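You operate a simulated robot arm through the tools that you are given. There is no shell and no other tool. Be economical: measure what you need, move in short steps, check, and stop when the job is done.

The job below is to be done with a simulated robot arm. You get a single attempt, and the scene is never put back.

TASK
Swap the block in the square clear tank for the one marked CUP.
Fine: blue knob shut before the door opens; the old block goes on the table; door shut again.

Only the result counts: the job must be done as asked and must still hold three seconds after the hand-in. Knocking over, shifting, dropping, spilling or breaking anything else fails it.

THE ROBOT
A 7-joint arm with a two-finger parallel gripper on a trunk, on a base that drives. Base frame: it is fixed to the floor where the robot stands at the start and does not move with it; the origin is under the middle of the robot, x ahead of it, y to its left, z up. Readings come in mm, degrees, newtons and seconds.
Its first joint turns from -166.0 to 166.0 degrees. Places, roughly: blue flow knob [900, -200, 800]; clear door [900, -200, 1000]; jet tank [0, 3300, 1200]; top of the cable table [1200, 400, 800]; yellow slider [1000, -200, 1100]. Payload 3.43 kg.
The tool frame sits at the grasp point between the pads (the TCP): z along the fingers, y along the line on which they close. The tips reach 34 mm beyond it. Largest opening 128 mm; finger width 24, thickness 12; the body of the gripper, 48 by 130 mm, starts 96 mm behind the TCP.
Orientation is told as [roll, pitch, yaw] about the base's x, y, z axes, in that order, counted from this pose: with the fingers straight down and closing along the base's y, the tool's x points along the base's -x, its y along +y and its z along -z.

THE INTERFACE
- The arm moves only by the tool move_arm. Its argument "plan" is one flat list of numbers, 6 for each row, row after row: the shift along the base's x, y, z in mm, then the turn, a rotation vector about the base's x, y, z in degrees. In form: [x, y, z, wx, wy, wz, x, y, z, wx, wy, wz, ...]. A call has 1 to 8 rows; each row shifts and turns the commanded pose from where the row before left it. "claw" is the closure, from 0 (fully open) to 1 (shut), set as the call begins (left out, the last holds). Each row takes 0.2 s and may step no farther than 50 mm and 8.6 degrees from the row before; otherwise, or with a gripper value out of range, the whole call is refused. Where a pose cannot be reached the arm comes as near as it can. A force on the tool above 90 N (or 10 N above the force at the start of the call, whichever is more), or a blocked arm, ends the call early, and 0.2 s more pass. The fingers move at their own pace (about 153 mm/s each) and stop on an object; they squeeze with about 22 N. The grip force told is the motor's: it shows also when the fingers shut on nothing. Time passes only in rows, and 0.2 s behind the last, so rows that do not move let the fingers close. The reply holds the time, the measured pose of the TCP, the force on the tool along the base axes, the opening and the grip force, in the units named above and with some noise, with the torque about the TCP (base axes, N m) and any sound that the robot's microphone picked up.
- Cameras (640 x 400 px; columns grow to the right, rows downward): "scene" is now at [198.1, 213.7, 1380.9]; the picture's right is [-0.23, -0.97, 0.00], its down [-0.44, 0.10, -0.89] and it looks along [0.87, -0.21, -0.46] (base axes); focal length 288 px, centre (320, 200). "wrist" rides on the gripper at [76, -11, -160] in the tool frame; the picture's right is [0.15, 0.99, 0.00], its down [-0.88, 0.13, -0.46] and it looks along [-0.45, 0.07, 0.89] (tool axes); focal length 234 px, centre (320, 200). There is no depth. A picture from a camera that has moved, and an enlarged one, comes with that camera's place and axes in the base frame and with its lens.
- capture(camera): a new picture of that camera. No time passes.
- roll_base(legs): drives the robot by 1 to 6 legs, each [ahead, turn to the left] in mm and degrees, along the robot's own axes; the way and the turn of a leg run together, so that a leg with both is an arc; at most 1500 mm and 180 degrees a leg. The arm and the cameras ride along, it lands a little off, and it stops where it bumps. It gives what a move gives.
- aim_head(pan, tilt): turns the head with the scene camera to pan (to the left, within 120 degrees either way) and tilt (down, from -29 to 69), counted from straight ahead of the robot. It gives what a move gives.
- enlarge(camera, box): a new picture of the part [left, top, right, bottom] of that camera's present view, enlarged. No time passes.
- sign_off(): hands the job in; it is judged then, once.

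Go step by step. Nothing tells you exact positions but the pictures and the camera data: compare them with the known pose of the tool, close in by small moves and look again before you grip or let go. The budget is 120 turns and 90 pictures, counting those below and the enlarged ones. Unless the task says otherwise, let go and move clear before handing in, and close with one line.

The tools are called as a command line: name --argument value ..., lists and objects as JSON in quotes. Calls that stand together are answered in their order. move_arm: Moves the arm, as the interface text tells. Its arguments: {"type":"object","properties":{"plan":{"type":"array","items":{"type":"number"}},"claw":{"type":"number"}},"required":["plan"]} The other tools are called the same way: roll_base (legs) drives the base; aim_head (pan, tilt) turns the head that bears the scene camera; capture (camera) takes a picture; enlarge (camera, box) takes an enlarged picture of a part of a camera's view; sign_off () hands the job in.

At the start:

```text
clock: 0.0
tool_pos: [657.5, -115.2, 996.4]
ee_rot: [-0.1, 0.2, 0.0]
wrist_force: [0.5, -0.1, 0.0]
torque: [-0.02, -0.01, -0.01]
finger_gap: 128.1
finger_force: 0.2
robot x, y, heading: [-1.7, 2.1, 0.0]
head pan, tilt: [-13.3, 26.4]
```

scene: 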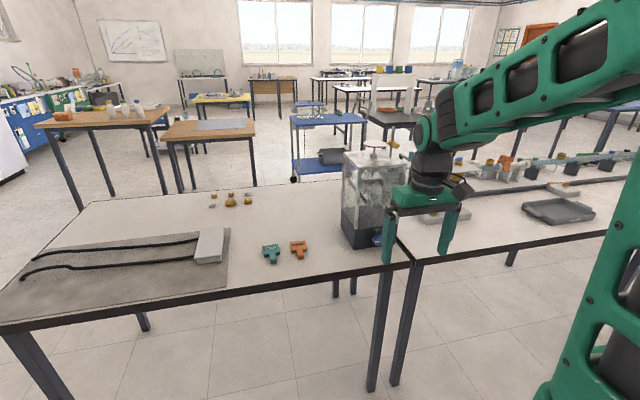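
wrist: 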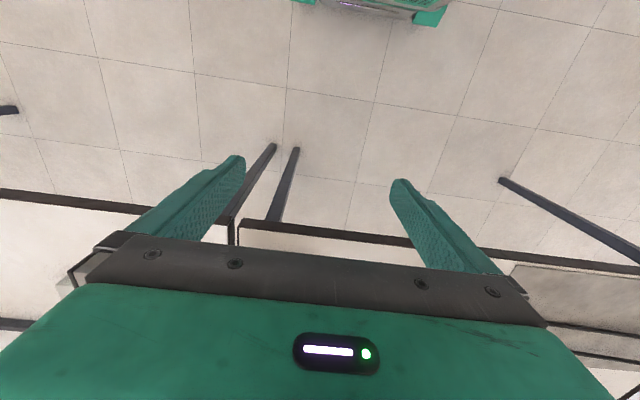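

I see a clear square tank at about (900,-200) partly behind the gripper, and teal and orange blocks on the table. I'll look closer at both.

enlarge --camera "scene" --box '[320, 130, 480, 260]'

enlarge --camera "scene" --box '[180, 170, 340, 270]'

```text
3.08 times, centred on (400, 195) of scene
camera zoom: at [198.1, 213.7, 1380.9], right [-0.23, -0.97, 0.0], down [-0.44, 0.1, -0.89], along [0.87, -0.21, -0.46], focal length 887 px, centre (74, 215)
```

zoom: 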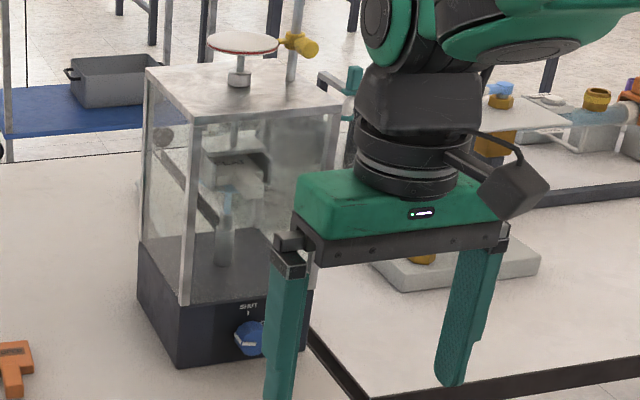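

```text
4.00 times, centred on (260, 220) of scene
camera zoom: at [198.1, 213.7, 1380.9], right [-0.23, -0.97, 0.0], down [-0.44, 0.1, -0.89], along [0.87, -0.21, -0.46], focal length 1153 px, centre (560, 120)
```

zoom: 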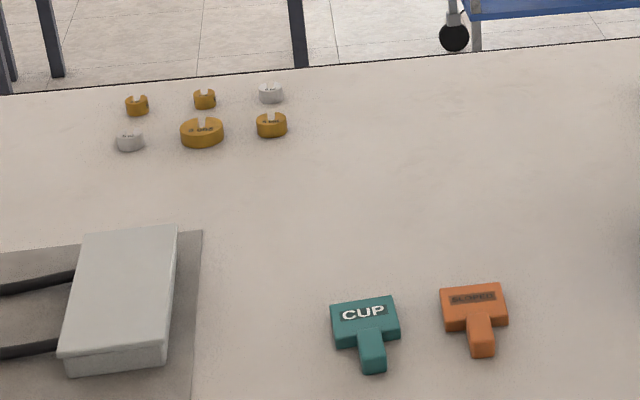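

The gripper blocks the tank's front, so I'll move the arm left and look again.

move_arm --plan '[0, 50, 0, 0, 0, 0, 0, 50, 0, 0, 0, 0, 0, 50, 0, 0, 0, 0, 0, 50, 0, 0, 0, 0, 0, 50, 0, 0, 0, 0, 0, 50, 0, 0, 0, 0, 0, 50, 0, 0, 0, 0, 0, 50, 0, 0, 0, 0]'

capture --camera "scene"

enlarge --camera "scene" --box '[320, 130, 440, 260]'

```text
clock: 1.8
tool_pos: [645.3, 285.7, 1003.4]
ee_rot: [0.0, -0.7, -0.1]
wrist_force: [-0.1, -0.7, 0.7]
torque: [0.07, 0.0, -0.03]
finger_gap: 127.9
finger_force: 0.1
robot x, y, heading: [1.8, -2.6, 0.1]
head pan, tilt: [-13.3, 26.4]
```

```text
85 pictures are left
camera scene: at [198.0, 213.4, 1381.0], right [-0.23, -0.97, 0.0], down [-0.44, 0.1, -0.89], along [0.87, -0.21, -0.46], focal length 288 px, centre (320, 200)
```

scene: 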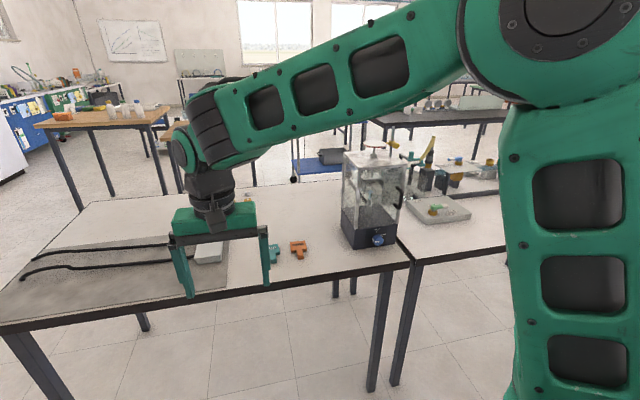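

```text
3.08 times, centred on (380, 195) of scene
camera zoom: at [198.0, 213.4, 1381.0], right [-0.23, -0.97, 0.0], down [-0.44, 0.1, -0.89], along [0.87, -0.21, -0.46], focal length 887 px, centre (135, 215)
```

zoom: 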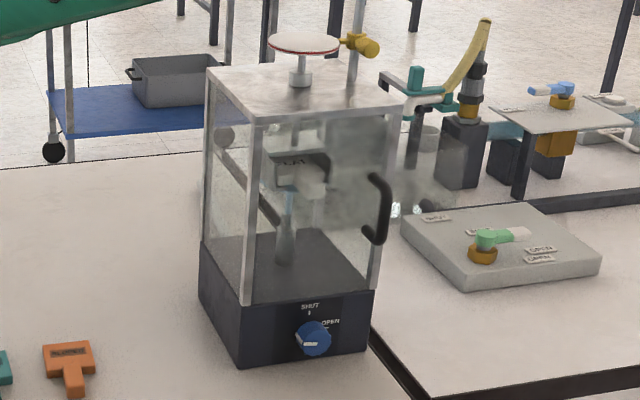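

The front door has a black handle at its right edge, with the knob below it. I'll zoom in on the knob and on the inside of the tank.

enlarge --camera "scene" --box '[364, 226, 396, 246]'

enlarge --camera "scene" --box '[340, 135, 412, 230]'

enlarge --camera "scene" --box '[340, 212, 412, 257]'

```text
16.00 times, centred on (380, 236) of scene
camera zoom: at [198.0, 213.4, 1381.0], right [-0.23, -0.97, 0.0], down [-0.44, 0.1, -0.89], along [0.87, -0.21, -0.46], focal length 4612 px, centre (-640, -376)
```

zoom: 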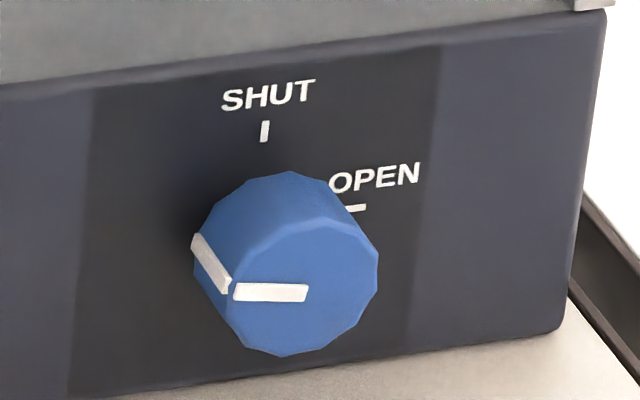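

```text
4.21 times, centred on (376, 182) of scene
camera zoom: at [198.0, 213.4, 1381.0], right [-0.23, -0.97, 0.0], down [-0.44, 0.1, -0.89], along [0.87, -0.21, -0.46], focal length 1214 px, centre (84, 274)
```

zoom: 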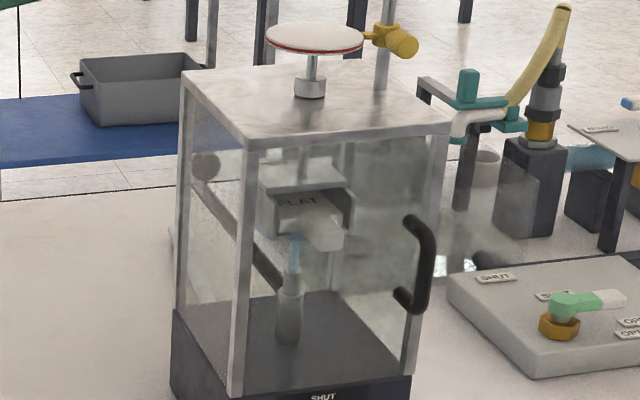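

```text
8.89 times, centred on (376, 234) of scene
camera zoom: at [198.0, 213.4, 1381.0], right [-0.23, -0.97, 0.0], down [-0.44, 0.1, -0.89], along [0.87, -0.21, -0.46], focal length 2562 px, centre (-178, -107)
```

zoom: 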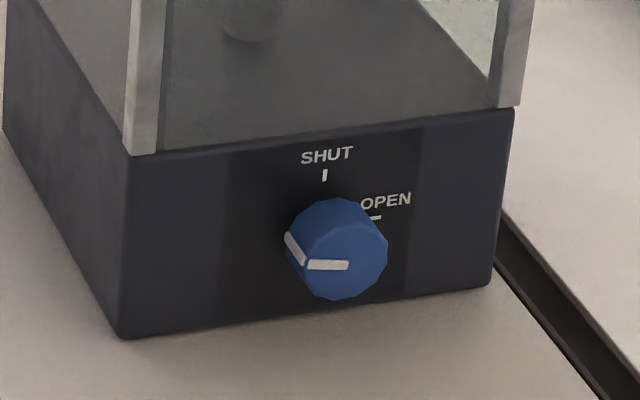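

The knob's pointer is at 9 o'clock and a jet is running; SHUT is at 12 o'clock. FLAT sits in the holder behind the door. I'll pitch the tool towards horizontal in free space and look from the wrist camera to triangulate.

move_arm --plan '[0, -45, 0, 0, -8.5, 0, 0, -45, 0, 0, -8.5, 0, 0, -45, 0, 0, -8.5, 0, 0, -45, 0, 0, -8.5, 0, 0, -45, 0, 0, -8.5, 0, 0, -45, 0, 0, -8.5, 0, 0, -45, 0, 0, -8.5, 0, 0, -45, 0, 0, -8.5, 0]'

capture --camera "wrist"

```text
clock: 3.6
tool_pos: [736.3, -57.6, 1082.8]
ee_rot: [-0.2, -68.6, 0.3]
wrist_force: [0.6, 1.0, 0.4]
torque: [-0.03, 0.01, -0.07]
finger_gap: 127.9
finger_force: 0.0
out of reach, approached as far as the arm can: row 6, 7, 8
robot x, y, heading: [1.2, -0.7, 0.2]
head pan, tilt: [-13.3, 26.4]
```

```text
80 pictures are left
camera wrist: at [559.8, -67.2, 1070.8], right [-0.05, 0.99, -0.14], down [-0.1, 0.13, 0.99], along [0.99, 0.07, 0.1], focal length 234 px, centre (320, 200)
```

wrist: 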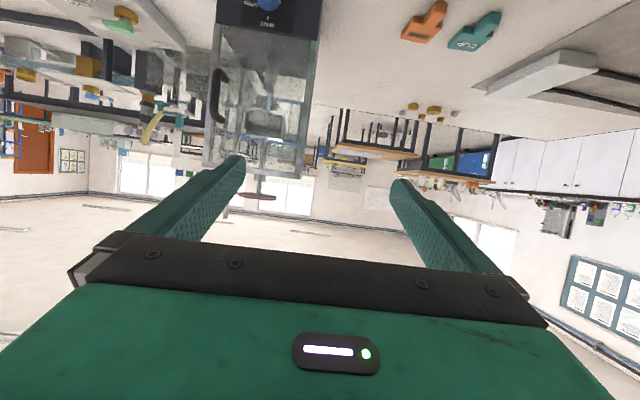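

The wrist picture is upside down but shows the whole tank, so I'll zoom in for triangulation.

enlarge --camera "wrist" --box '[180, 0, 340, 100]'

enlarge --camera "wrist" --box '[180, 100, 340, 200]'

enlarge --camera "wrist" --box '[380, 0, 508, 80]'

capture --camera "scene"

```text
4.00 times, centred on (260, 50) of wrist
camera zoom: at [559.8, -67.2, 1070.8], right [-0.05, 0.99, -0.14], down [-0.1, 0.13, 0.99], along [0.99, 0.07, 0.1], focal length 937 px, centre (560, 800)
```

zoom: 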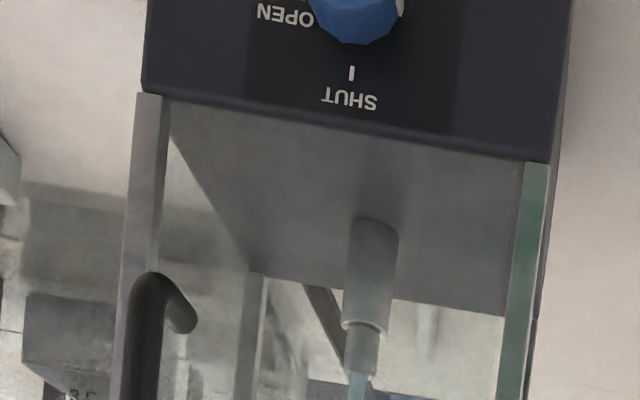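

```text
4.00 times, centred on (260, 150) of wrist
camera zoom: at [559.8, -67.2, 1070.8], right [-0.05, 0.99, -0.14], down [-0.1, 0.13, 0.99], along [0.99, 0.07, 0.1], focal length 937 px, centre (560, 400)
```

zoom: 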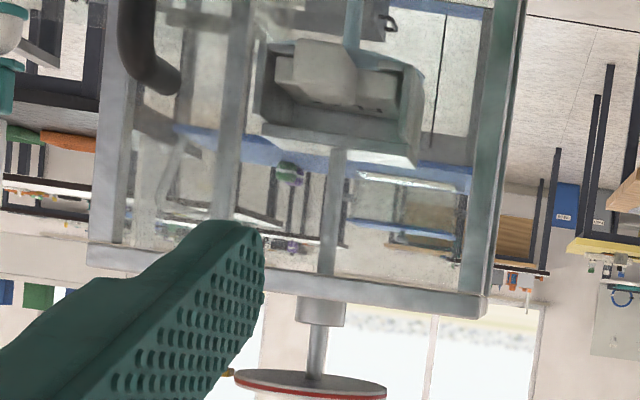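

```text
5.00 times, centred on (444, 40) of wrist
camera zoom: at [559.8, -67.2, 1070.8], right [-0.05, 0.99, -0.14], down [-0.1, 0.13, 0.99], along [0.99, 0.07, 0.1], focal length 1171 px, centre (-300, 1000)
```

zoom: 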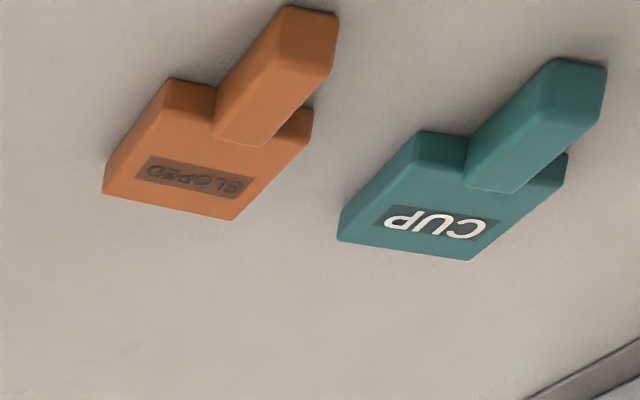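

```text
76 pictures are left
camera scene: at [197.4, 214.2, 1380.9], right [-0.23, -0.97, 0.0], down [-0.44, 0.1, -0.89], along [0.87, -0.21, -0.46], focal length 288 px, centre (320, 200)
```

scene: 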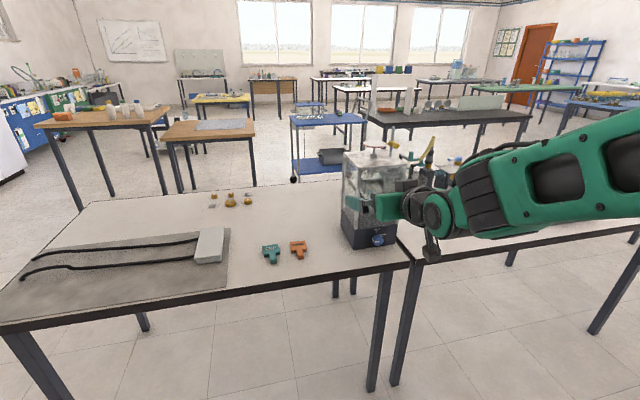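

The tank front is at about x 944, y -83 to -236, with the knob near (922, -157, 827) and the table at z≈785. I'll level the tool and bring it in front of the knob.

move_arm --plan '[5, -20, -20, 0, -3, 0, 5, -20, -20, 0, -3, 0, 5, -20, -20, 0, -3, 0, 5, -20, -20, 0, -3, 0, 5, -20, -20, 0, -3, 0, 0, 0, -20, 0, -3, 0, 0, 0, -20, 0, -3, 0]' --claw 0.4

capture --camera "wrist"

```text
clock: 5.2
tool_pos: [807.3, -163.9, 1006.9]
ee_rot: [-93.2, -82.0, 93.1]
wrist_force: [0.8, 1.3, 0.4]
torque: [0.06, 0.02, -0.14]
finger_gap: 76.6
finger_force: 0.2
out of reach, approached as far as the arm can: row 1, 2, 3, 4, 6
robot x, y, heading: [-0.8, 1.7, 0.1]
head pan, tilt: [-13.3, 26.4]
```

```text
75 pictures are left
camera wrist: at [647.8, -184.3, 931.2], right [0.0, 0.96, -0.28], down [-0.46, 0.25, 0.85], along [0.89, 0.13, 0.44], focal length 234 px, centre (320, 200)
```

wrist: 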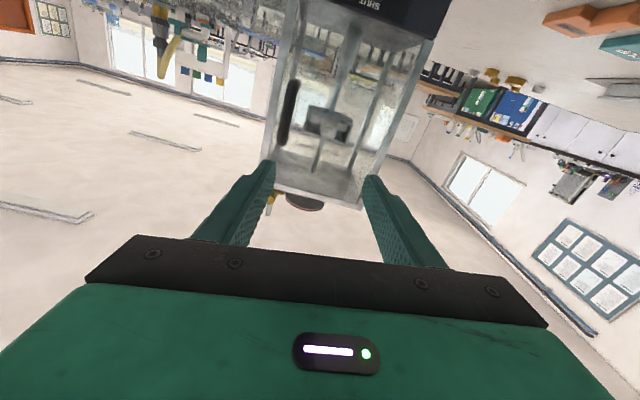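

The horizontal pose is out of reach this close in. Moving out and down should be easier for the arm, so I'll go to roughly x 850 and take out the stray roll.

move_arm --plan '[10, 0, -20, 2, 0, 0, 10, 0, -20, 2, 0, 0, 5, 0, -25, 2, 0, 0, 5, 0, -25, 2, 0, 0]'

```text
clock: 6.2
tool_pos: [835.5, -169.1, 897.1]
ee_rot: [87.5, -81.9, -87.5]
wrist_force: [0.9, -0.6, 0.3]
torque: [0.02, 0.0, -0.02]
finger_gap: 76.9
finger_force: 0.0
robot x, y, heading: [-3.4, -0.6, 0.1]
head pan, tilt: [-13.3, 26.4]
```

The pose is reached and the tool is level, with about 8° of roll. I'll remove the roll, lower to knob height short of the tank, and look.

move_arm --plan '[0, 4, -24, -4, 0, 0, 0, 4, -24, -4, 0, 0, 0, 4, -22, 0, 0, 0]'

capture --camera "wrist"

enlarge --camera "scene" --box '[340, 200, 420, 250]'

```text
clock: 7.0
tool_pos: [841.2, -165.9, 833.3]
ee_rot: [-8.1, -89.5, 8.4]
wrist_force: [-0.6, 0.1, 0.6]
torque: [0.04, -0.02, 0.01]
finger_gap: 76.6
finger_force: 0.0
out of reach, approached as far as the arm can: row 3
robot x, y, heading: [-2.3, 1.0, -0.1]
head pan, tilt: [-13.3, 26.4]
```

```text
74 pictures are left
camera wrist: at [680.7, -176.3, 758.2], right [-0.01, 0.99, -0.15], down [-0.45, 0.13, 0.88], along [0.89, 0.07, 0.44], focal length 234 px, centre (320, 200)
```

wrist: 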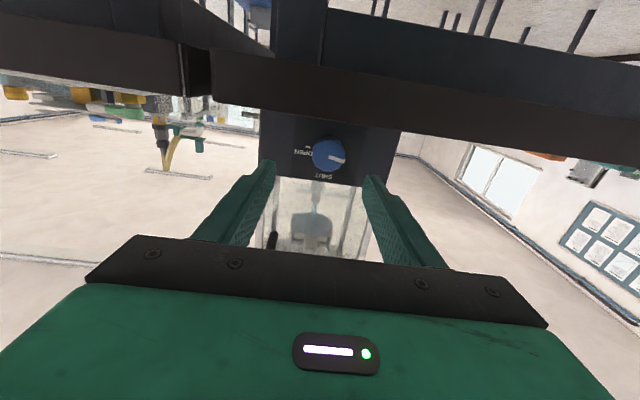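

```text
8.00 times, centred on (380, 225) of scene
camera zoom: at [198.1, 213.7, 1380.9], right [-0.23, -0.97, 0.0], down [-0.44, 0.1, -0.89], along [0.87, -0.21, -0.46], focal length 2306 px, centre (-160, 0)
```

zoom: 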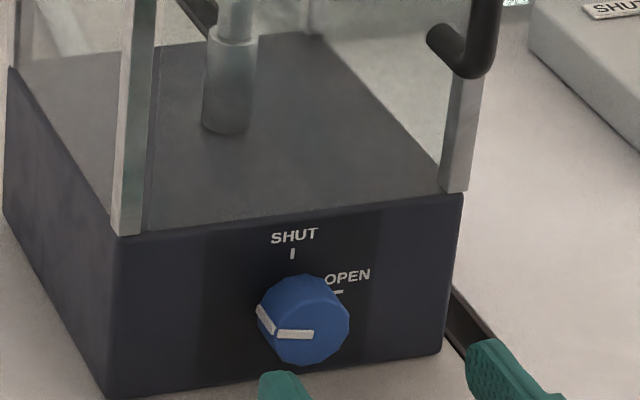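

The knob is at about (922, -156, 824). I'll centre on it and advance so the fingers straddle it.

move_arm --plan '[15, 5, -3, 0, 0, 0, 15, 5, -3, 0, 0, 0, 15, 0, -2, 0, 0, 0]'

enlarge --camera "wrist" --box '[220, 100, 420, 225]'

enlarge --camera "scene" --box '[340, 205, 420, 255]'

```text
clock: 7.8
tool_pos: [887.3, -153.7, 824.3]
ee_rot: [-2.7, -89.5, 2.7]
wrist_force: [0.4, 0.2, 0.8]
torque: [0.0, -0.02, 0.02]
finger_gap: 77.0
finger_force: 0.0
robot x, y, heading: [1.1, -1.8, -0.0]
head pan, tilt: [-13.3, 26.4]
```

```text
3.20 times, centred on (320, 162) of wrist
camera zoom: at [726.5, -163.6, 749.3], right [0.0, 0.99, -0.15], down [-0.45, 0.13, 0.88], along [0.89, 0.07, 0.45], focal length 749 px, centre (320, 320)
```

zoom: 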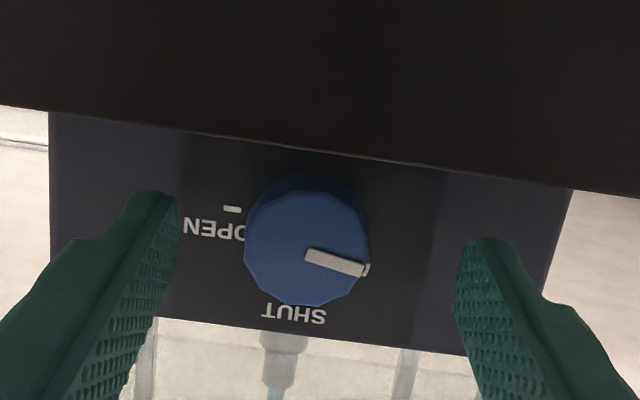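

```text
8.00 times, centred on (380, 230) of scene
camera zoom: at [198.2, 213.7, 1380.9], right [-0.23, -0.97, 0.0], down [-0.44, 0.1, -0.89], along [0.87, -0.21, -0.46], focal length 2306 px, centre (-160, -40)
```

zoom: 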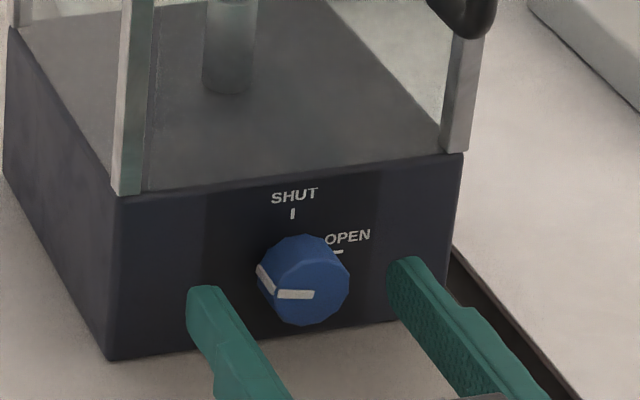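

The fingers straddle the knob. I'll advance 15 mm and close.

move_arm --plan '[8, -1, 0, 0, 0, 0, 7, -1, 0, 0, 0, 0]'

move_arm --plan '[0, 0, 0, 0, 0, 0, 0, 0, 0, 0, 0, 0, 0, 0, 0, 0, 0, 0]' --claw 1

enlarge --camera "scene" --box '[340, 205, 420, 255]'

```text
clock: 8.4
tool_pos: [902.1, -156.2, 823.8]
ee_rot: [1.7, -89.6, -1.8]
wrist_force: [0.4, -0.3, -0.6]
torque: [-0.01, 0.03, 0.01]
finger_gap: 76.8
finger_force: 0.1
robot x, y, heading: [0.2, 0.3, 0.2]
head pan, tilt: [-13.3, 26.4]
```

```text
clock: 9.2
tool_pos: [901.8, -158.7, 824.3]
ee_rot: [3.1, -89.6, -3.4]
wrist_force: [1.7, -15.4, 0.9]
torque: [0.02, 0.26, -0.32]
finger_gap: 32.9
finger_force: 45.0
robot x, y, heading: [1.6, 2.0, 0.1]
head pan, tilt: [-13.3, 26.4]
```

```text
8.00 times, centred on (380, 230) of scene
camera zoom: at [198.2, 213.2, 1381.0], right [-0.23, -0.97, 0.0], down [-0.44, 0.1, -0.89], along [0.87, -0.21, -0.46], focal length 2306 px, centre (-160, -40)
```

zoom: 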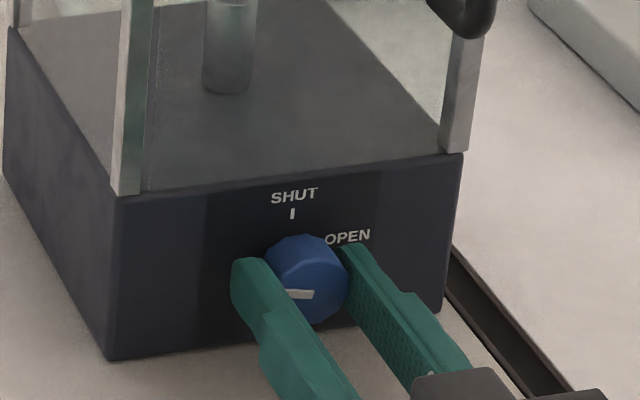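

The knob is gripped (32.9 mm) with a little side load. I'll ease over 1 mm and turn clockwise in a first step.

move_arm --plan '[0, -1, 0, 0, 0, 0, 0, 0, 0, 6, 0, 0, 0, 0, 0, 6, 0, 0, 0, 0, 0, 6, 0, 0]'

enlarge --camera "scene" --box '[340, 205, 420, 255]'

```text
clock: 10.2
tool_pos: [904.5, -157.6, 824.5]
ee_rot: [88.9, -71.7, -89.0]
wrist_force: [-30.9, -22.4, 0.2]
torque: [-0.03, 0.0, -0.7]
finger_gap: 32.9
finger_force: 44.9
robot x, y, heading: [-1.9, 0.4, -0.0]
head pan, tilt: [-13.3, 26.4]
```

```text
8.00 times, centred on (380, 230) of scene
camera zoom: at [197.0, 212.9, 1381.2], right [-0.23, -0.97, 0.0], down [-0.44, 0.1, -0.89], along [0.87, -0.21, -0.46], focal length 2306 px, centre (-160, -40)
```

zoom: 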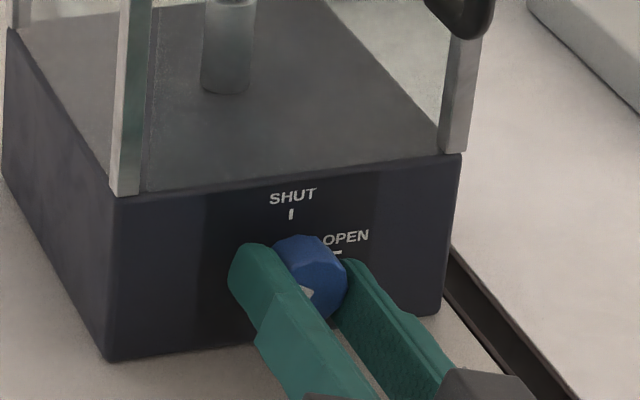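

The tips seem to be pressing the panel (Fx -31 N), so I'll back off a few mm, shift 2 mm right, and keep turning.

move_arm --plan '[-3, -1, 0, 0, 0, 0, -1, -1, 0, 0, 0, 0]'

```text
clock: 10.8
tool_pos: [901.7, -157.6, 823.1]
ee_rot: [89.1, -72.0, -88.9]
wrist_force: [41.7, -4.3, -4.0]
torque: [0.02, 0.16, -0.32]
finger_gap: 32.3
finger_force: 45.0
robot x, y, heading: [1.7, -0.6, -0.1]
head pan, tilt: [-13.3, 26.4]
```

move_arm --plan '[2, 0, 0, 3, 0, 0, 0, 0, 0, 6, 0, 0, 0, 0, 0, 6, 0, 0, 0, 0, 0, 6, 0, 0, 0, 0, 0, 6, 0, 0]'

enlarge --camera "scene" --box '[340, 205, 420, 255]'

```text
clock: 12.0
tool_pos: [900.3, -157.7, 823.7]
ee_rot: [89.7, -44.9, -89.6]
wrist_force: [29.7, 6.0, 8.8]
torque: [-0.03, 0.28, 0.3]
finger_gap: 33.0
finger_force: 44.8
robot x, y, heading: [-0.1, 0.4, -0.2]
head pan, tilt: [-13.3, 26.4]
```

```text
8.00 times, centred on (380, 230) of scene
camera zoom: at [198.8, 213.9, 1380.8], right [-0.23, -0.97, 0.0], down [-0.45, 0.1, -0.89], along [0.87, -0.21, -0.46], focal length 2306 px, centre (-160, -40)
```

zoom: 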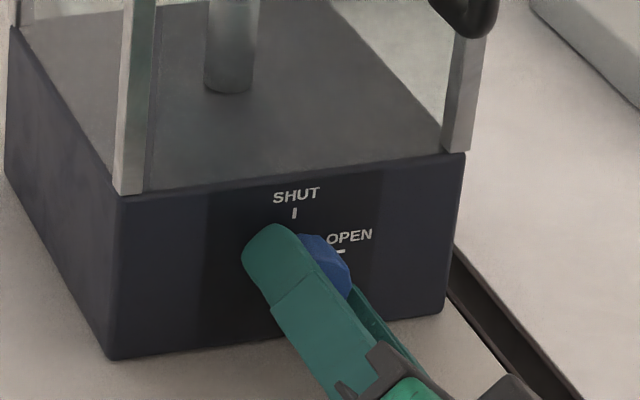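

move_arm --plan '[2, 0, 0, 6, 0, 0, 0, 0, 0, 6.5, 0, 0, 0, 0, 0, 6.5, 0, 0, 0, 0, 0, 6.5, 0, 0, 0, 0, 0, 6.5, 0, 0, 0, 0, 0, 6.5, 0, 0, 0, 0, 0, 6.5, 0, 0]'

capture --camera "wrist"

enlarge --camera "scene" --box '[335, 150, 435, 255]'

```text
clock: 13.6
tool_pos: [904.3, -159.2, 824.0]
ee_rot: [90.0, 0.1, -89.8]
wrist_force: [-2.5, 8.1, 19.1]
torque: [-0.69, -0.02, -0.15]
finger_gap: 33.7
finger_force: 45.2
robot x, y, heading: [0.3, -2.6, 0.1]
head pan, tilt: [-13.3, 26.4]
```

```text
67 pictures are left
camera wrist: at [743.1, -81.5, 812.4], right [0.0, 0.14, 0.99], down [-0.45, -0.88, 0.13], along [0.89, -0.45, 0.07], focal length 234 px, centre (320, 200)
```

wrist: 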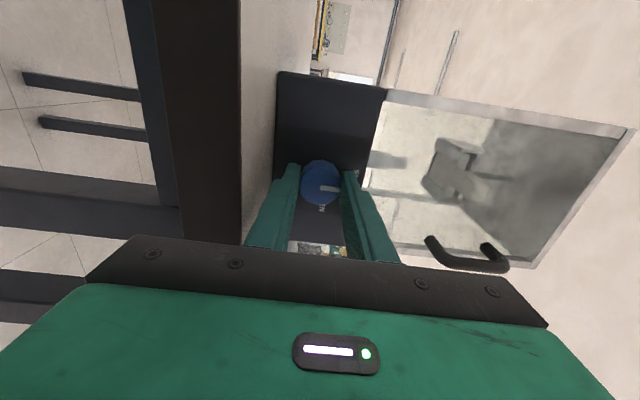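

```text
3.81 times, centred on (385, 202) of scene
camera zoom: at [197.3, 214.1, 1381.0], right [-0.23, -0.97, 0.0], down [-0.44, 0.1, -0.89], along [0.87, -0.21, -0.46], focal length 1098 px, centre (72, 190)
```

zoom: 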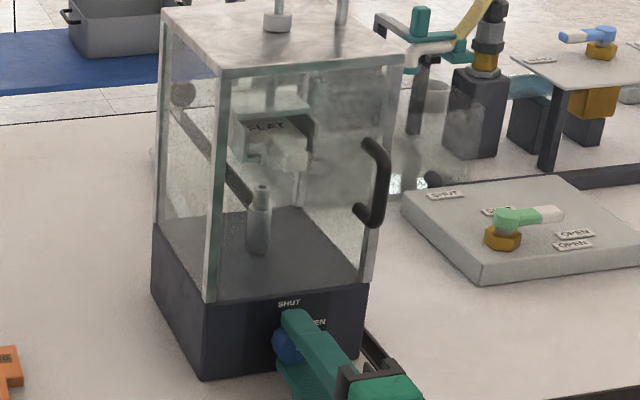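

The jet is gone and the torque rose at the end of the turn, so the knob is probably at its stop. I'll check the pointer.

enlarge --camera "wrist" --box '[280, 150, 376, 210]'

```text
6.67 times, centred on (328, 180) of wrist
camera zoom: at [743.1, -81.5, 812.4], right [0.0, 0.14, 0.99], down [-0.45, -0.88, 0.13], along [0.89, -0.45, 0.07], focal length 1561 px, centre (267, 333)
```

zoom: 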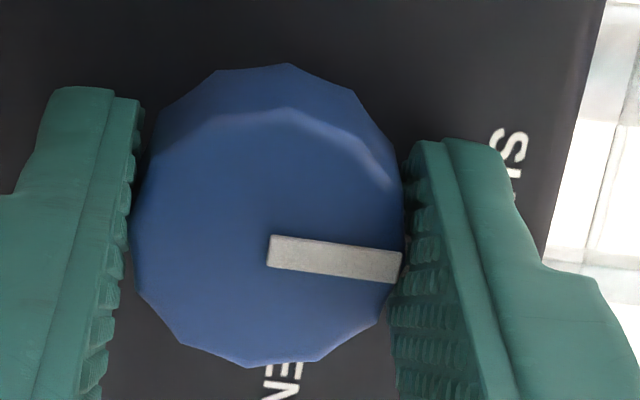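

The pointer is straight up at SHUT. I'll release with a limited opening, back off, and roll the gripper level again.

move_arm --plan '[0, 0, 0, 0, 0, 0, 0, 0, 0, 0, 0, 0, -20, 0, 0, 0, 0, 0, -25, 0, 0, 0, 0, 0]' --claw 0.6

enlarge --camera "scene" --box '[340, 205, 420, 255]'

enlarge --camera "wrist" --box '[280, 50, 600, 250]'

```text
clock: 14.6
tool_pos: [857.3, -157.6, 823.6]
ee_rot: [89.6, 0.1, -89.5]
wrist_force: [-0.4, 0.0, 0.7]
torque: [0.0, -0.03, 0.02]
finger_gap: 51.4
finger_force: 0.1
robot x, y, heading: [0.2, 3.2, 0.2]
head pan, tilt: [-13.3, 26.4]
```

```text
8.00 times, centred on (380, 230) of scene
camera zoom: at [198.3, 213.7, 1380.9], right [-0.23, -0.97, 0.0], down [-0.44, 0.1, -0.89], along [0.87, -0.21, -0.46], focal length 2306 px, centre (-160, -40)
```

zoom: 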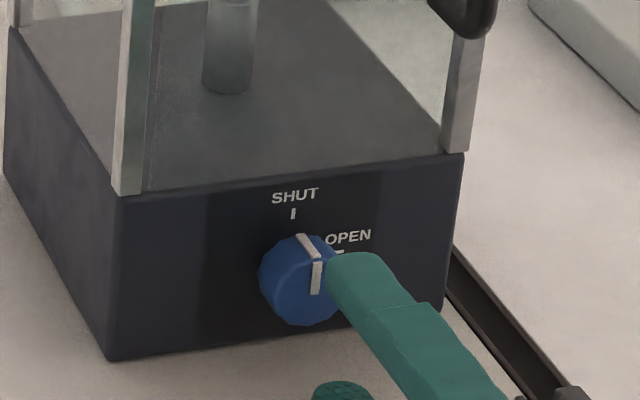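

```text
2.00 times, centred on (440, 150) of wrist
camera zoom: at [696.7, -82.4, 813.1], right [0.0, 0.15, 0.99], down [-0.45, -0.88, 0.13], along [0.89, -0.44, 0.06], focal length 468 px, centre (80, 300)
```

zoom: 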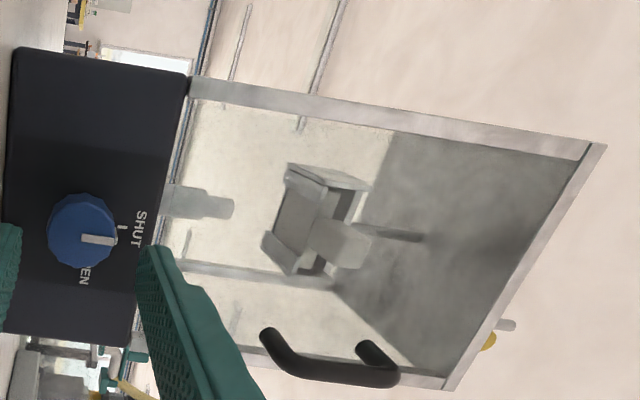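

The knob is at SHUT. The door handle bar is at about (915, -212, 983) and vertical. I'll rise to it and roll back level.

move_arm --plan '[0, 0, 10, -8.5, 0, 0, 0, -5, 20, -8.5, 0, 0, 0, -5, 20, -8.5, 0, 0, 0, -5, 20, -8.5, 0, 0, 0, -5, 20, -8.5, 0, 0, 0, -5, 20, -8.5, 0, 0, 0, -5, 20, -8.5, 0, 0, 0, -5, 15, -8.5, 0, 0]'

move_arm --plan '[0, -5, 10, -8, 0, 0, 0, -5, 5, -7, 0, 0, 0, -5, 0, -7, 0, 0]'

capture --camera "wrist"

enlarge --camera "scene" --box '[335, 150, 435, 255]'

```text
clock: 16.4
tool_pos: [858.9, -191.0, 968.0]
ee_rot: [88.9, -68.1, -88.9]
wrist_force: [0.2, 0.5, -0.3]
torque: [0.0, 0.0, -0.01]
finger_gap: 51.0
finger_force: 0.1
robot x, y, heading: [-2.0, -3.1, 0.0]
head pan, tilt: [-13.3, 26.4]
```

```text
clock: 17.2
tool_pos: [856.3, -208.1, 983.4]
ee_rot: [-17.2, -89.5, 17.1]
wrist_force: [-0.1, 0.4, -0.2]
torque: [-0.01, 0.01, 0.03]
finger_gap: 51.0
finger_force: 0.1
robot x, y, heading: [-0.8, -4.4, -0.0]
head pan, tilt: [-13.3, 26.4]
```

```text
62 pictures are left
camera wrist: at [696.8, -217.1, 908.4], right [0.0, 0.99, -0.15], down [-0.45, 0.13, 0.88], along [0.89, 0.07, 0.44], focal length 234 px, centre (320, 200)
```

wrist: 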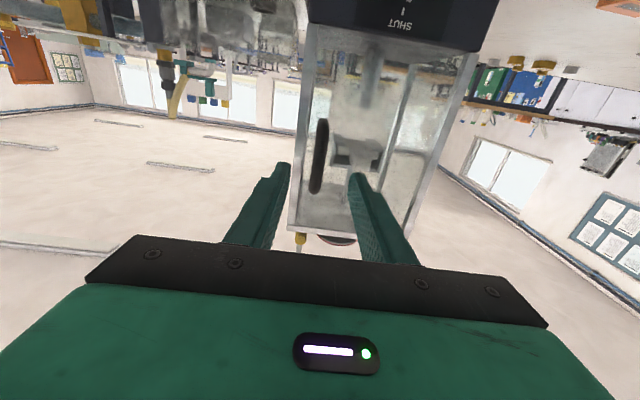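

```text
3.81 times, centred on (385, 202) of scene
camera zoom: at [198.1, 213.7, 1380.9], right [-0.23, -0.97, 0.0], down [-0.44, 0.1, -0.89], along [0.87, -0.21, -0.46], focal length 1098 px, centre (72, 190)
```

zoom: 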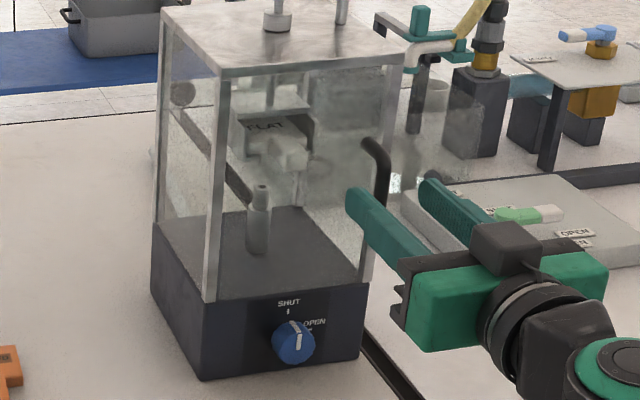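

The handle bar is centred at about (915, -208, 974), in line with the gripper. I'll advance to x≈898 and close on it.

move_arm --plan '[15, 0, -5, 0, 0, 0, 15, 0, -4, 0, 0, 0, 12, 0, 0, 0, 0, 0]'

move_arm --plan '[0, 0, 0, 0, 0, 0, 0, 0, 0, 0, 0, 0]' --claw 1

enlarge --camera "scene" --box '[335, 150, 435, 255]'

```text
clock: 18.0
tool_pos: [898.2, -208.6, 973.9]
ee_rot: [-6.3, -89.5, 6.2]
wrist_force: [0.6, 0.0, -0.5]
torque: [0.0, 0.03, 0.0]
finger_gap: 51.3
finger_force: 0.2
robot x, y, heading: [1.2, -2.8, -0.0]
head pan, tilt: [-13.3, 26.4]
```

```text
clock: 18.6
tool_pos: [899.0, -210.5, 974.3]
ee_rot: [-2.9, -89.7, 2.8]
wrist_force: [-3.4, -11.4, 0.6]
torque: [-0.02, 0.03, -0.15]
finger_gap: 11.1
finger_force: 44.7
robot x, y, heading: [0.8, -1.3, 0.0]
head pan, tilt: [-13.3, 26.4]
```

```text
3.81 times, centred on (385, 202) of scene
camera zoom: at [198.0, 213.2, 1381.0], right [-0.23, -0.97, 0.0], down [-0.44, 0.1, -0.89], along [0.87, -0.21, -0.46], focal length 1098 px, centre (72, 190)
```

zoom: 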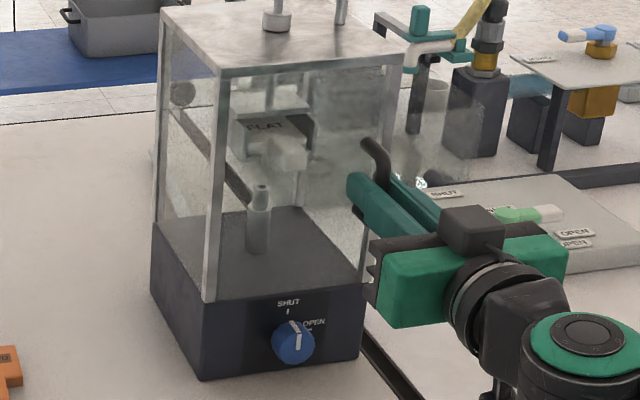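

The handle is gripped (11 mm bar). I'll swing the door open along an arc about the hinge near (944, -88), letting the tool yaw partly.

move_arm --plan '[-17.7, 6.5, 0, 0, 0, -4, -16.6, 9.5, 0, 0, 0, -4, -15, 12, 0, 0, 0, -4, -13.3, 14, 0, 0, 0, -4]'

enlarge --camera "scene" --box '[335, 150, 435, 255]'

```text
clock: 19.6
tool_pos: [836.3, -164.0, 973.7]
ee_rot: [-4.5, -89.5, -11.3]
wrist_force: [-13.0, -10.9, -12.7]
torque: [0.37, -0.35, -0.19]
finger_gap: 11.6
finger_force: 45.6
out of reach, approached as far as the arm can: row 3
robot x, y, heading: [0.7, -2.2, 0.2]
head pan, tilt: [-13.3, 26.4]
```

```text
3.81 times, centred on (385, 202) of scene
camera zoom: at [198.3, 212.8, 1381.0], right [-0.23, -0.97, 0.0], down [-0.44, 0.1, -0.89], along [0.87, -0.21, -0.46], focal length 1098 px, centre (72, 190)
```

zoom: 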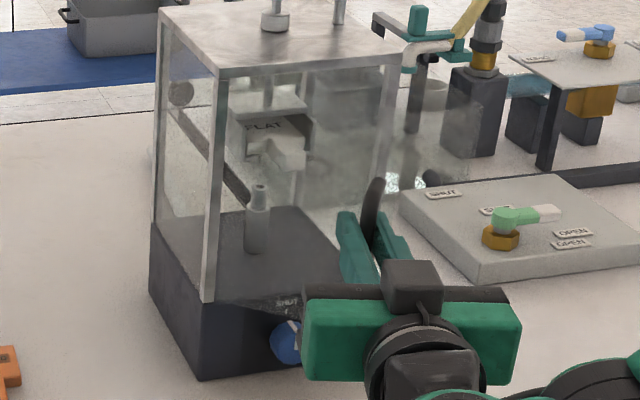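

The door is about 34° open and the arm is folded to its limit. I'll release, then back the base off 120 mm, which also slides the fingers off the handle.

move_arm --plan '[0, 0, 0, 0, 0, 0, 0, 0, 0, 0, 0, 0]' --claw 0.5

roll_base --legs '[[-120, 0]]'

capture --camera "scene"

capture --camera "wrist"

```text
clock: 20.2
tool_pos: [835.8, -166.4, 974.9]
ee_rot: [-4.3, -89.6, -11.8]
wrist_force: [-0.1, 0.2, -0.5]
torque: [0.02, -0.02, 0.04]
finger_gap: 64.0
finger_force: 0.0
robot x, y, heading: [1.9, -1.8, 0.0]
head pan, tilt: [-13.3, 26.4]
```

```text
clock: 21.4
tool_pos: [718.0, -166.0, 975.1]
ee_rot: [-7.9, -89.6, -7.9]
wrist_force: [-0.4, -0.5, -0.1]
torque: [-0.02, -0.01, 0.04]
finger_gap: 63.8
finger_force: 0.0
robot x, y, heading: [-118.0, 1.1, -0.0]
head pan, tilt: [-13.3, 26.4]
```

```text
58 pictures are left
camera scene: at [79.4, 213.8, 1380.9], right [-0.23, -0.97, 0.0], down [-0.44, 0.1, -0.89], along [0.87, -0.2, -0.46], focal length 288 px, centre (320, 200)
```

scene: 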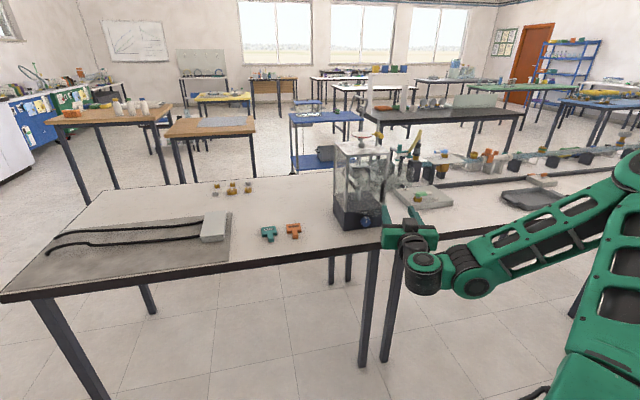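

```text
57 pictures are left
camera wrist: at [560.4, -131.3, 900.0], right [0.27, 0.95, -0.15], down [-0.4, 0.25, 0.88], along [0.88, -0.18, 0.44], focal length 234 px, centre (320, 200)
```

wrist: 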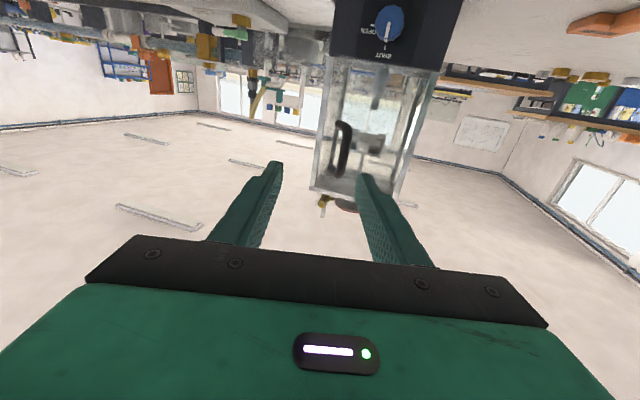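

enlarge --camera "scene" --box '[325, 140, 435, 240]'

enlarge --camera "wrist" --box '[270, 50, 480, 220]'

```text
4.00 times, centred on (380, 190) of scene
camera zoom: at [79.4, 213.8, 1380.9], right [-0.23, -0.97, 0.0], down [-0.44, 0.1, -0.89], along [0.87, -0.2, -0.46], focal length 1153 px, centre (80, 240)
```

zoom: 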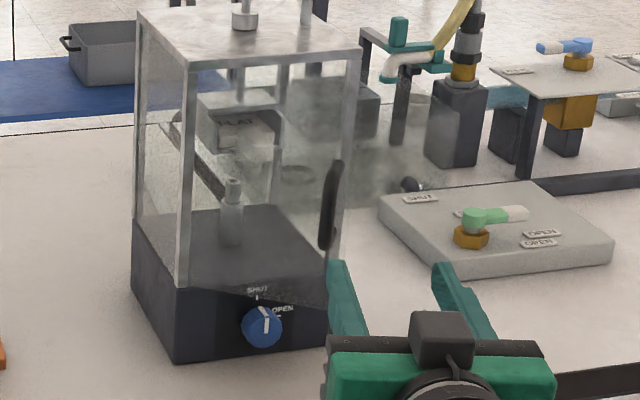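

```text
2.35 times, centred on (375, 135) of wrist
camera zoom: at [560.4, -131.3, 900.0], right [0.27, 0.95, -0.15], down [-0.4, 0.25, 0.88], along [0.88, -0.18, 0.44], focal length 551 px, centre (191, 353)
```

zoom: 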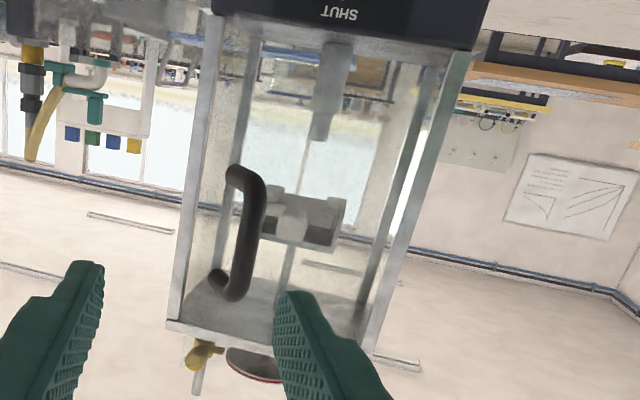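

The door is open about 30°. I'll close the fingers, go round to the right of the door's free edge, and push it wider from the inside.

move_arm --plan '[0, -45, 0, 0, 0, 8.3, 0, -45, 0, 0, 0, 8.3, 0, -45, 0, 0, 0, 8.3, 40, 0, 0, 0, 0, 0, 40, 0, 0, 0, 0, 0, 40, 0, 0, 0, 0, 0, 40, 0, 0, 0, 0, 0]' --claw 1

enlarge --camera "scene" --box '[325, 140, 435, 240]'

capture --camera "wrist"

```text
clock: 23.0
tool_pos: [864.6, -301.1, 984.4]
ee_rot: [156.9, -89.6, -147.8]
wrist_force: [-0.2, -0.1, 1.0]
torque: [-0.02, 0.0, 0.03]
finger_gap: 0.0
finger_force: 22.6
robot x, y, heading: [-117.3, 0.5, 0.0]
head pan, tilt: [-13.3, 26.4]
```

```text
4.00 times, centred on (380, 190) of scene
camera zoom: at [78.8, 213.8, 1381.0], right [-0.23, -0.97, 0.0], down [-0.44, 0.1, -0.89], along [0.87, -0.2, -0.46], focal length 1153 px, centre (80, 240)
```

zoom: 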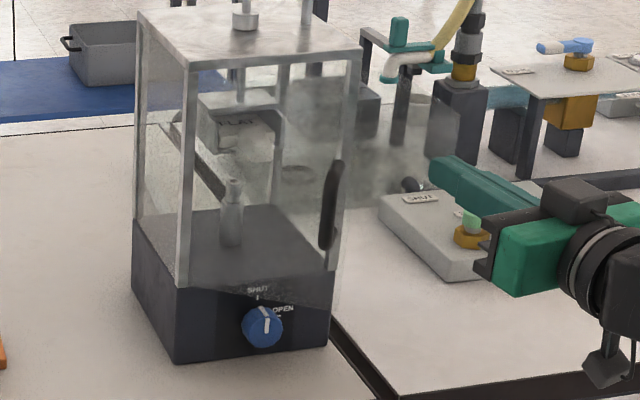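

```text
53 pictures are left
camera wrist: at [709.4, -335.4, 906.3], right [-0.15, 0.98, -0.14], down [-0.48, 0.05, 0.88], along [0.87, 0.2, 0.46], focal length 234 px, centre (320, 200)
```

wrist: 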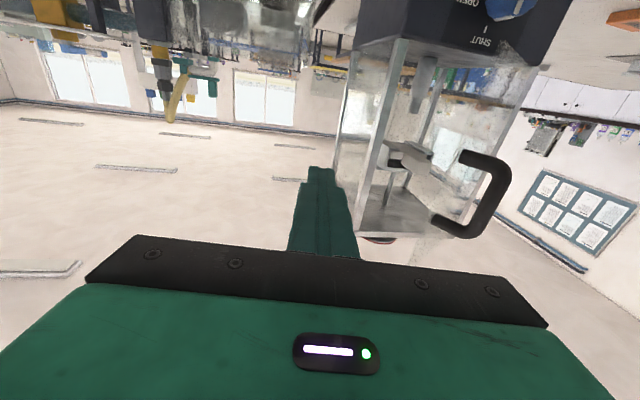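

enlarge --camera "wrist" --box '[310, 20, 550, 245]'

```text
1.78 times, centred on (430, 132) of wrist
camera zoom: at [709.4, -335.4, 906.3], right [-0.15, 0.98, -0.14], down [-0.48, 0.05, 0.88], along [0.87, 0.2, 0.46], focal length 416 px, centre (124, 320)
```

zoom: 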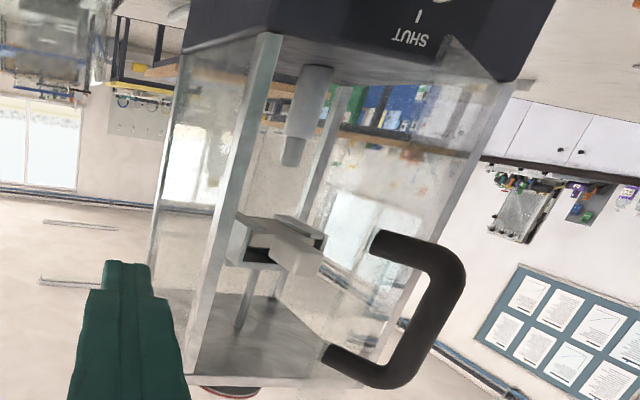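

The door is a frameless pane with its free edge near (885, -190). I'll sweep the closed fingers to the left against its inner face.

move_arm --plan '[10, 25, -5, 0, 0, 0, 0, 25, -5, 0, 0, 0, 0, 25, 0, 0, 0, 0, 0, 20, 0, 0, 0, 0, 0, 20, 0, 0, 0, 0, -5, 20, 0, 0, 0, 0]'

enlarge --camera "scene" --box '[325, 140, 435, 240]'

```text
clock: 24.3
tool_pos: [862.2, -207.3, 983.6]
ee_rot: [-165.7, -89.2, 172.3]
wrist_force: [0.3, -1.4, -2.3]
torque: [0.01, -0.2, 0.11]
finger_gap: 0.1
finger_force: 21.8
robot x, y, heading: [-122.2, -2.5, -0.5]
head pan, tilt: [-13.3, 26.4]
stopped in row 6: the force on the tool passed its limit at 103 N (the readings are from after the stop); the commanded pose is now the measured one
```

```text
4.00 times, centred on (380, 190) of scene
camera zoom: at [81.4, 212.0, 1380.9], right [-0.23, -0.97, 0.0], down [-0.44, 0.1, -0.89], along [0.86, -0.21, -0.46], focal length 1153 px, centre (80, 240)
```

zoom: 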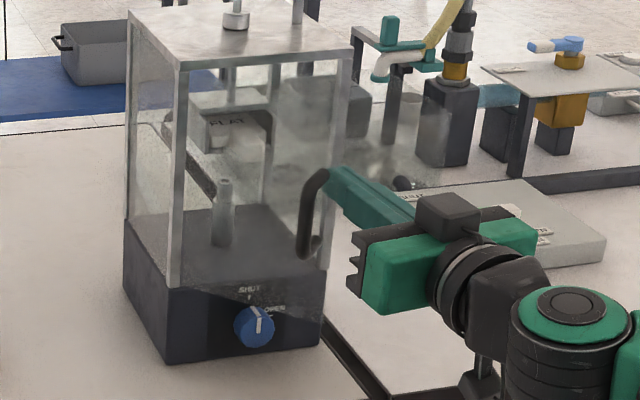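

It was blocked at 103 N. I need to see what the finger is touching.

enlarge --camera "wrist" --box '[220, 20, 480, 245]'

enlarge --camera "scene" --box '[360, 165, 440, 220]'

```text
1.78 times, centred on (350, 132) of wrist
camera zoom: at [705.0, -235.7, 905.6], right [-0.11, 0.98, -0.15], down [-0.48, 0.08, 0.87], along [0.87, 0.17, 0.46], focal length 416 px, centre (267, 320)
```

zoom: 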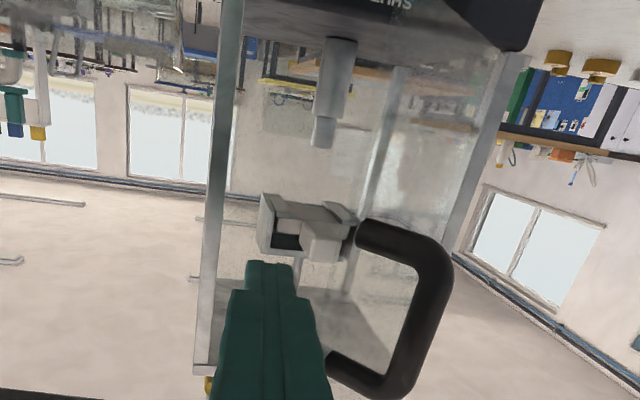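

```text
7.27 times, centred on (400, 192) of scene
camera zoom: at [81.4, 212.0, 1380.9], right [-0.23, -0.97, 0.0], down [-0.44, 0.1, -0.89], along [0.86, -0.21, -0.46], focal length 2097 px, centre (-262, 254)
```

zoom: 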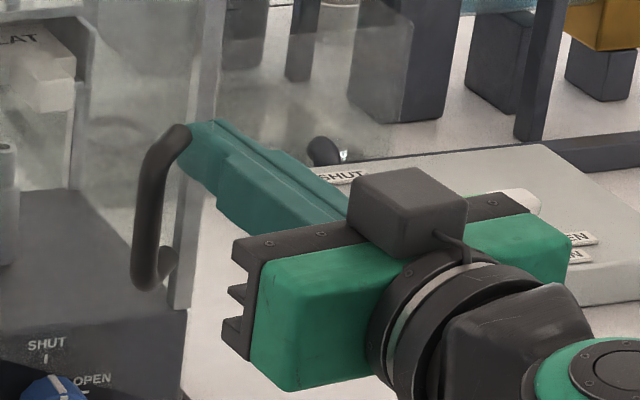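

The finger jammed on the pane's edge instead of pushing its face. The background moved by the same amount as the tank, so only the base shifted and the tank didn't. I'll retreat and re-grip the handle at an angle, now that there is more room.

move_arm --plan '[-5, -25, 0, 0, 0, 0, -45, 0, 0, 0, 0, 0, -45, 0, -5, 0, 0, 0, 3, 22, -5, 0, 0, -8.3, 3, 22, 0, 0, 0, -8.3, 3, 22, 0, 0, 0, -8.3, 3, 22, 0, 0, 0, -8.3, 3, 22, 0, 0, 0, -8.3]' --claw 0.65

capture --camera "wrist"

enlarge --camera "scene" --box '[325, 140, 435, 240]'

```text
clock: 26.1
tool_pos: [782.6, -122.4, 975.1]
ee_rot: [-163.6, -88.9, 128.8]
wrist_force: [-0.4, 0.3, -0.1]
torque: [0.01, 0.01, 0.05]
finger_gap: 44.8
finger_force: 0.1
robot x, y, heading: [-117.4, -0.9, -0.2]
head pan, tilt: [-13.3, 26.4]
```

```text
48 pictures are left
camera wrist: at [644.6, -39.3, 896.0], right [0.57, 0.81, -0.15], down [-0.31, 0.38, 0.87], along [0.76, -0.45, 0.47], focal length 234 px, centre (320, 200)
```

wrist: 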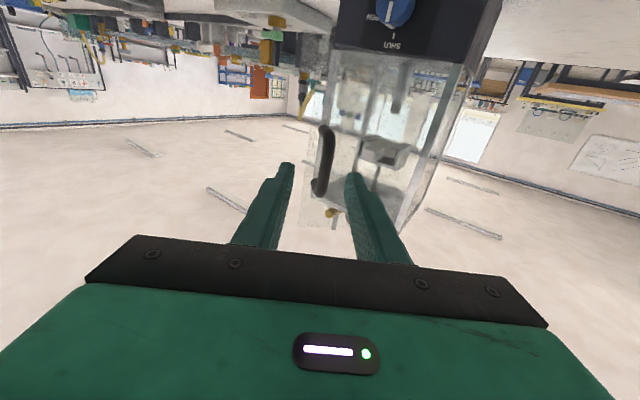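

```text
4.00 times, centred on (380, 190) of scene
camera zoom: at [80.2, 212.4, 1381.0], right [-0.23, -0.97, 0.0], down [-0.44, 0.1, -0.89], along [0.86, -0.21, -0.46], focal length 1153 px, centre (80, 240)
```

zoom: 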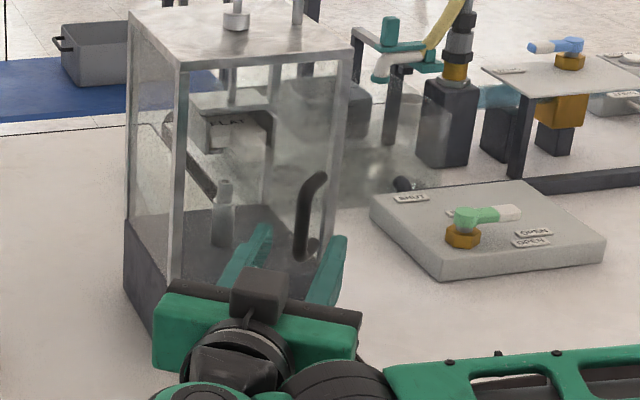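

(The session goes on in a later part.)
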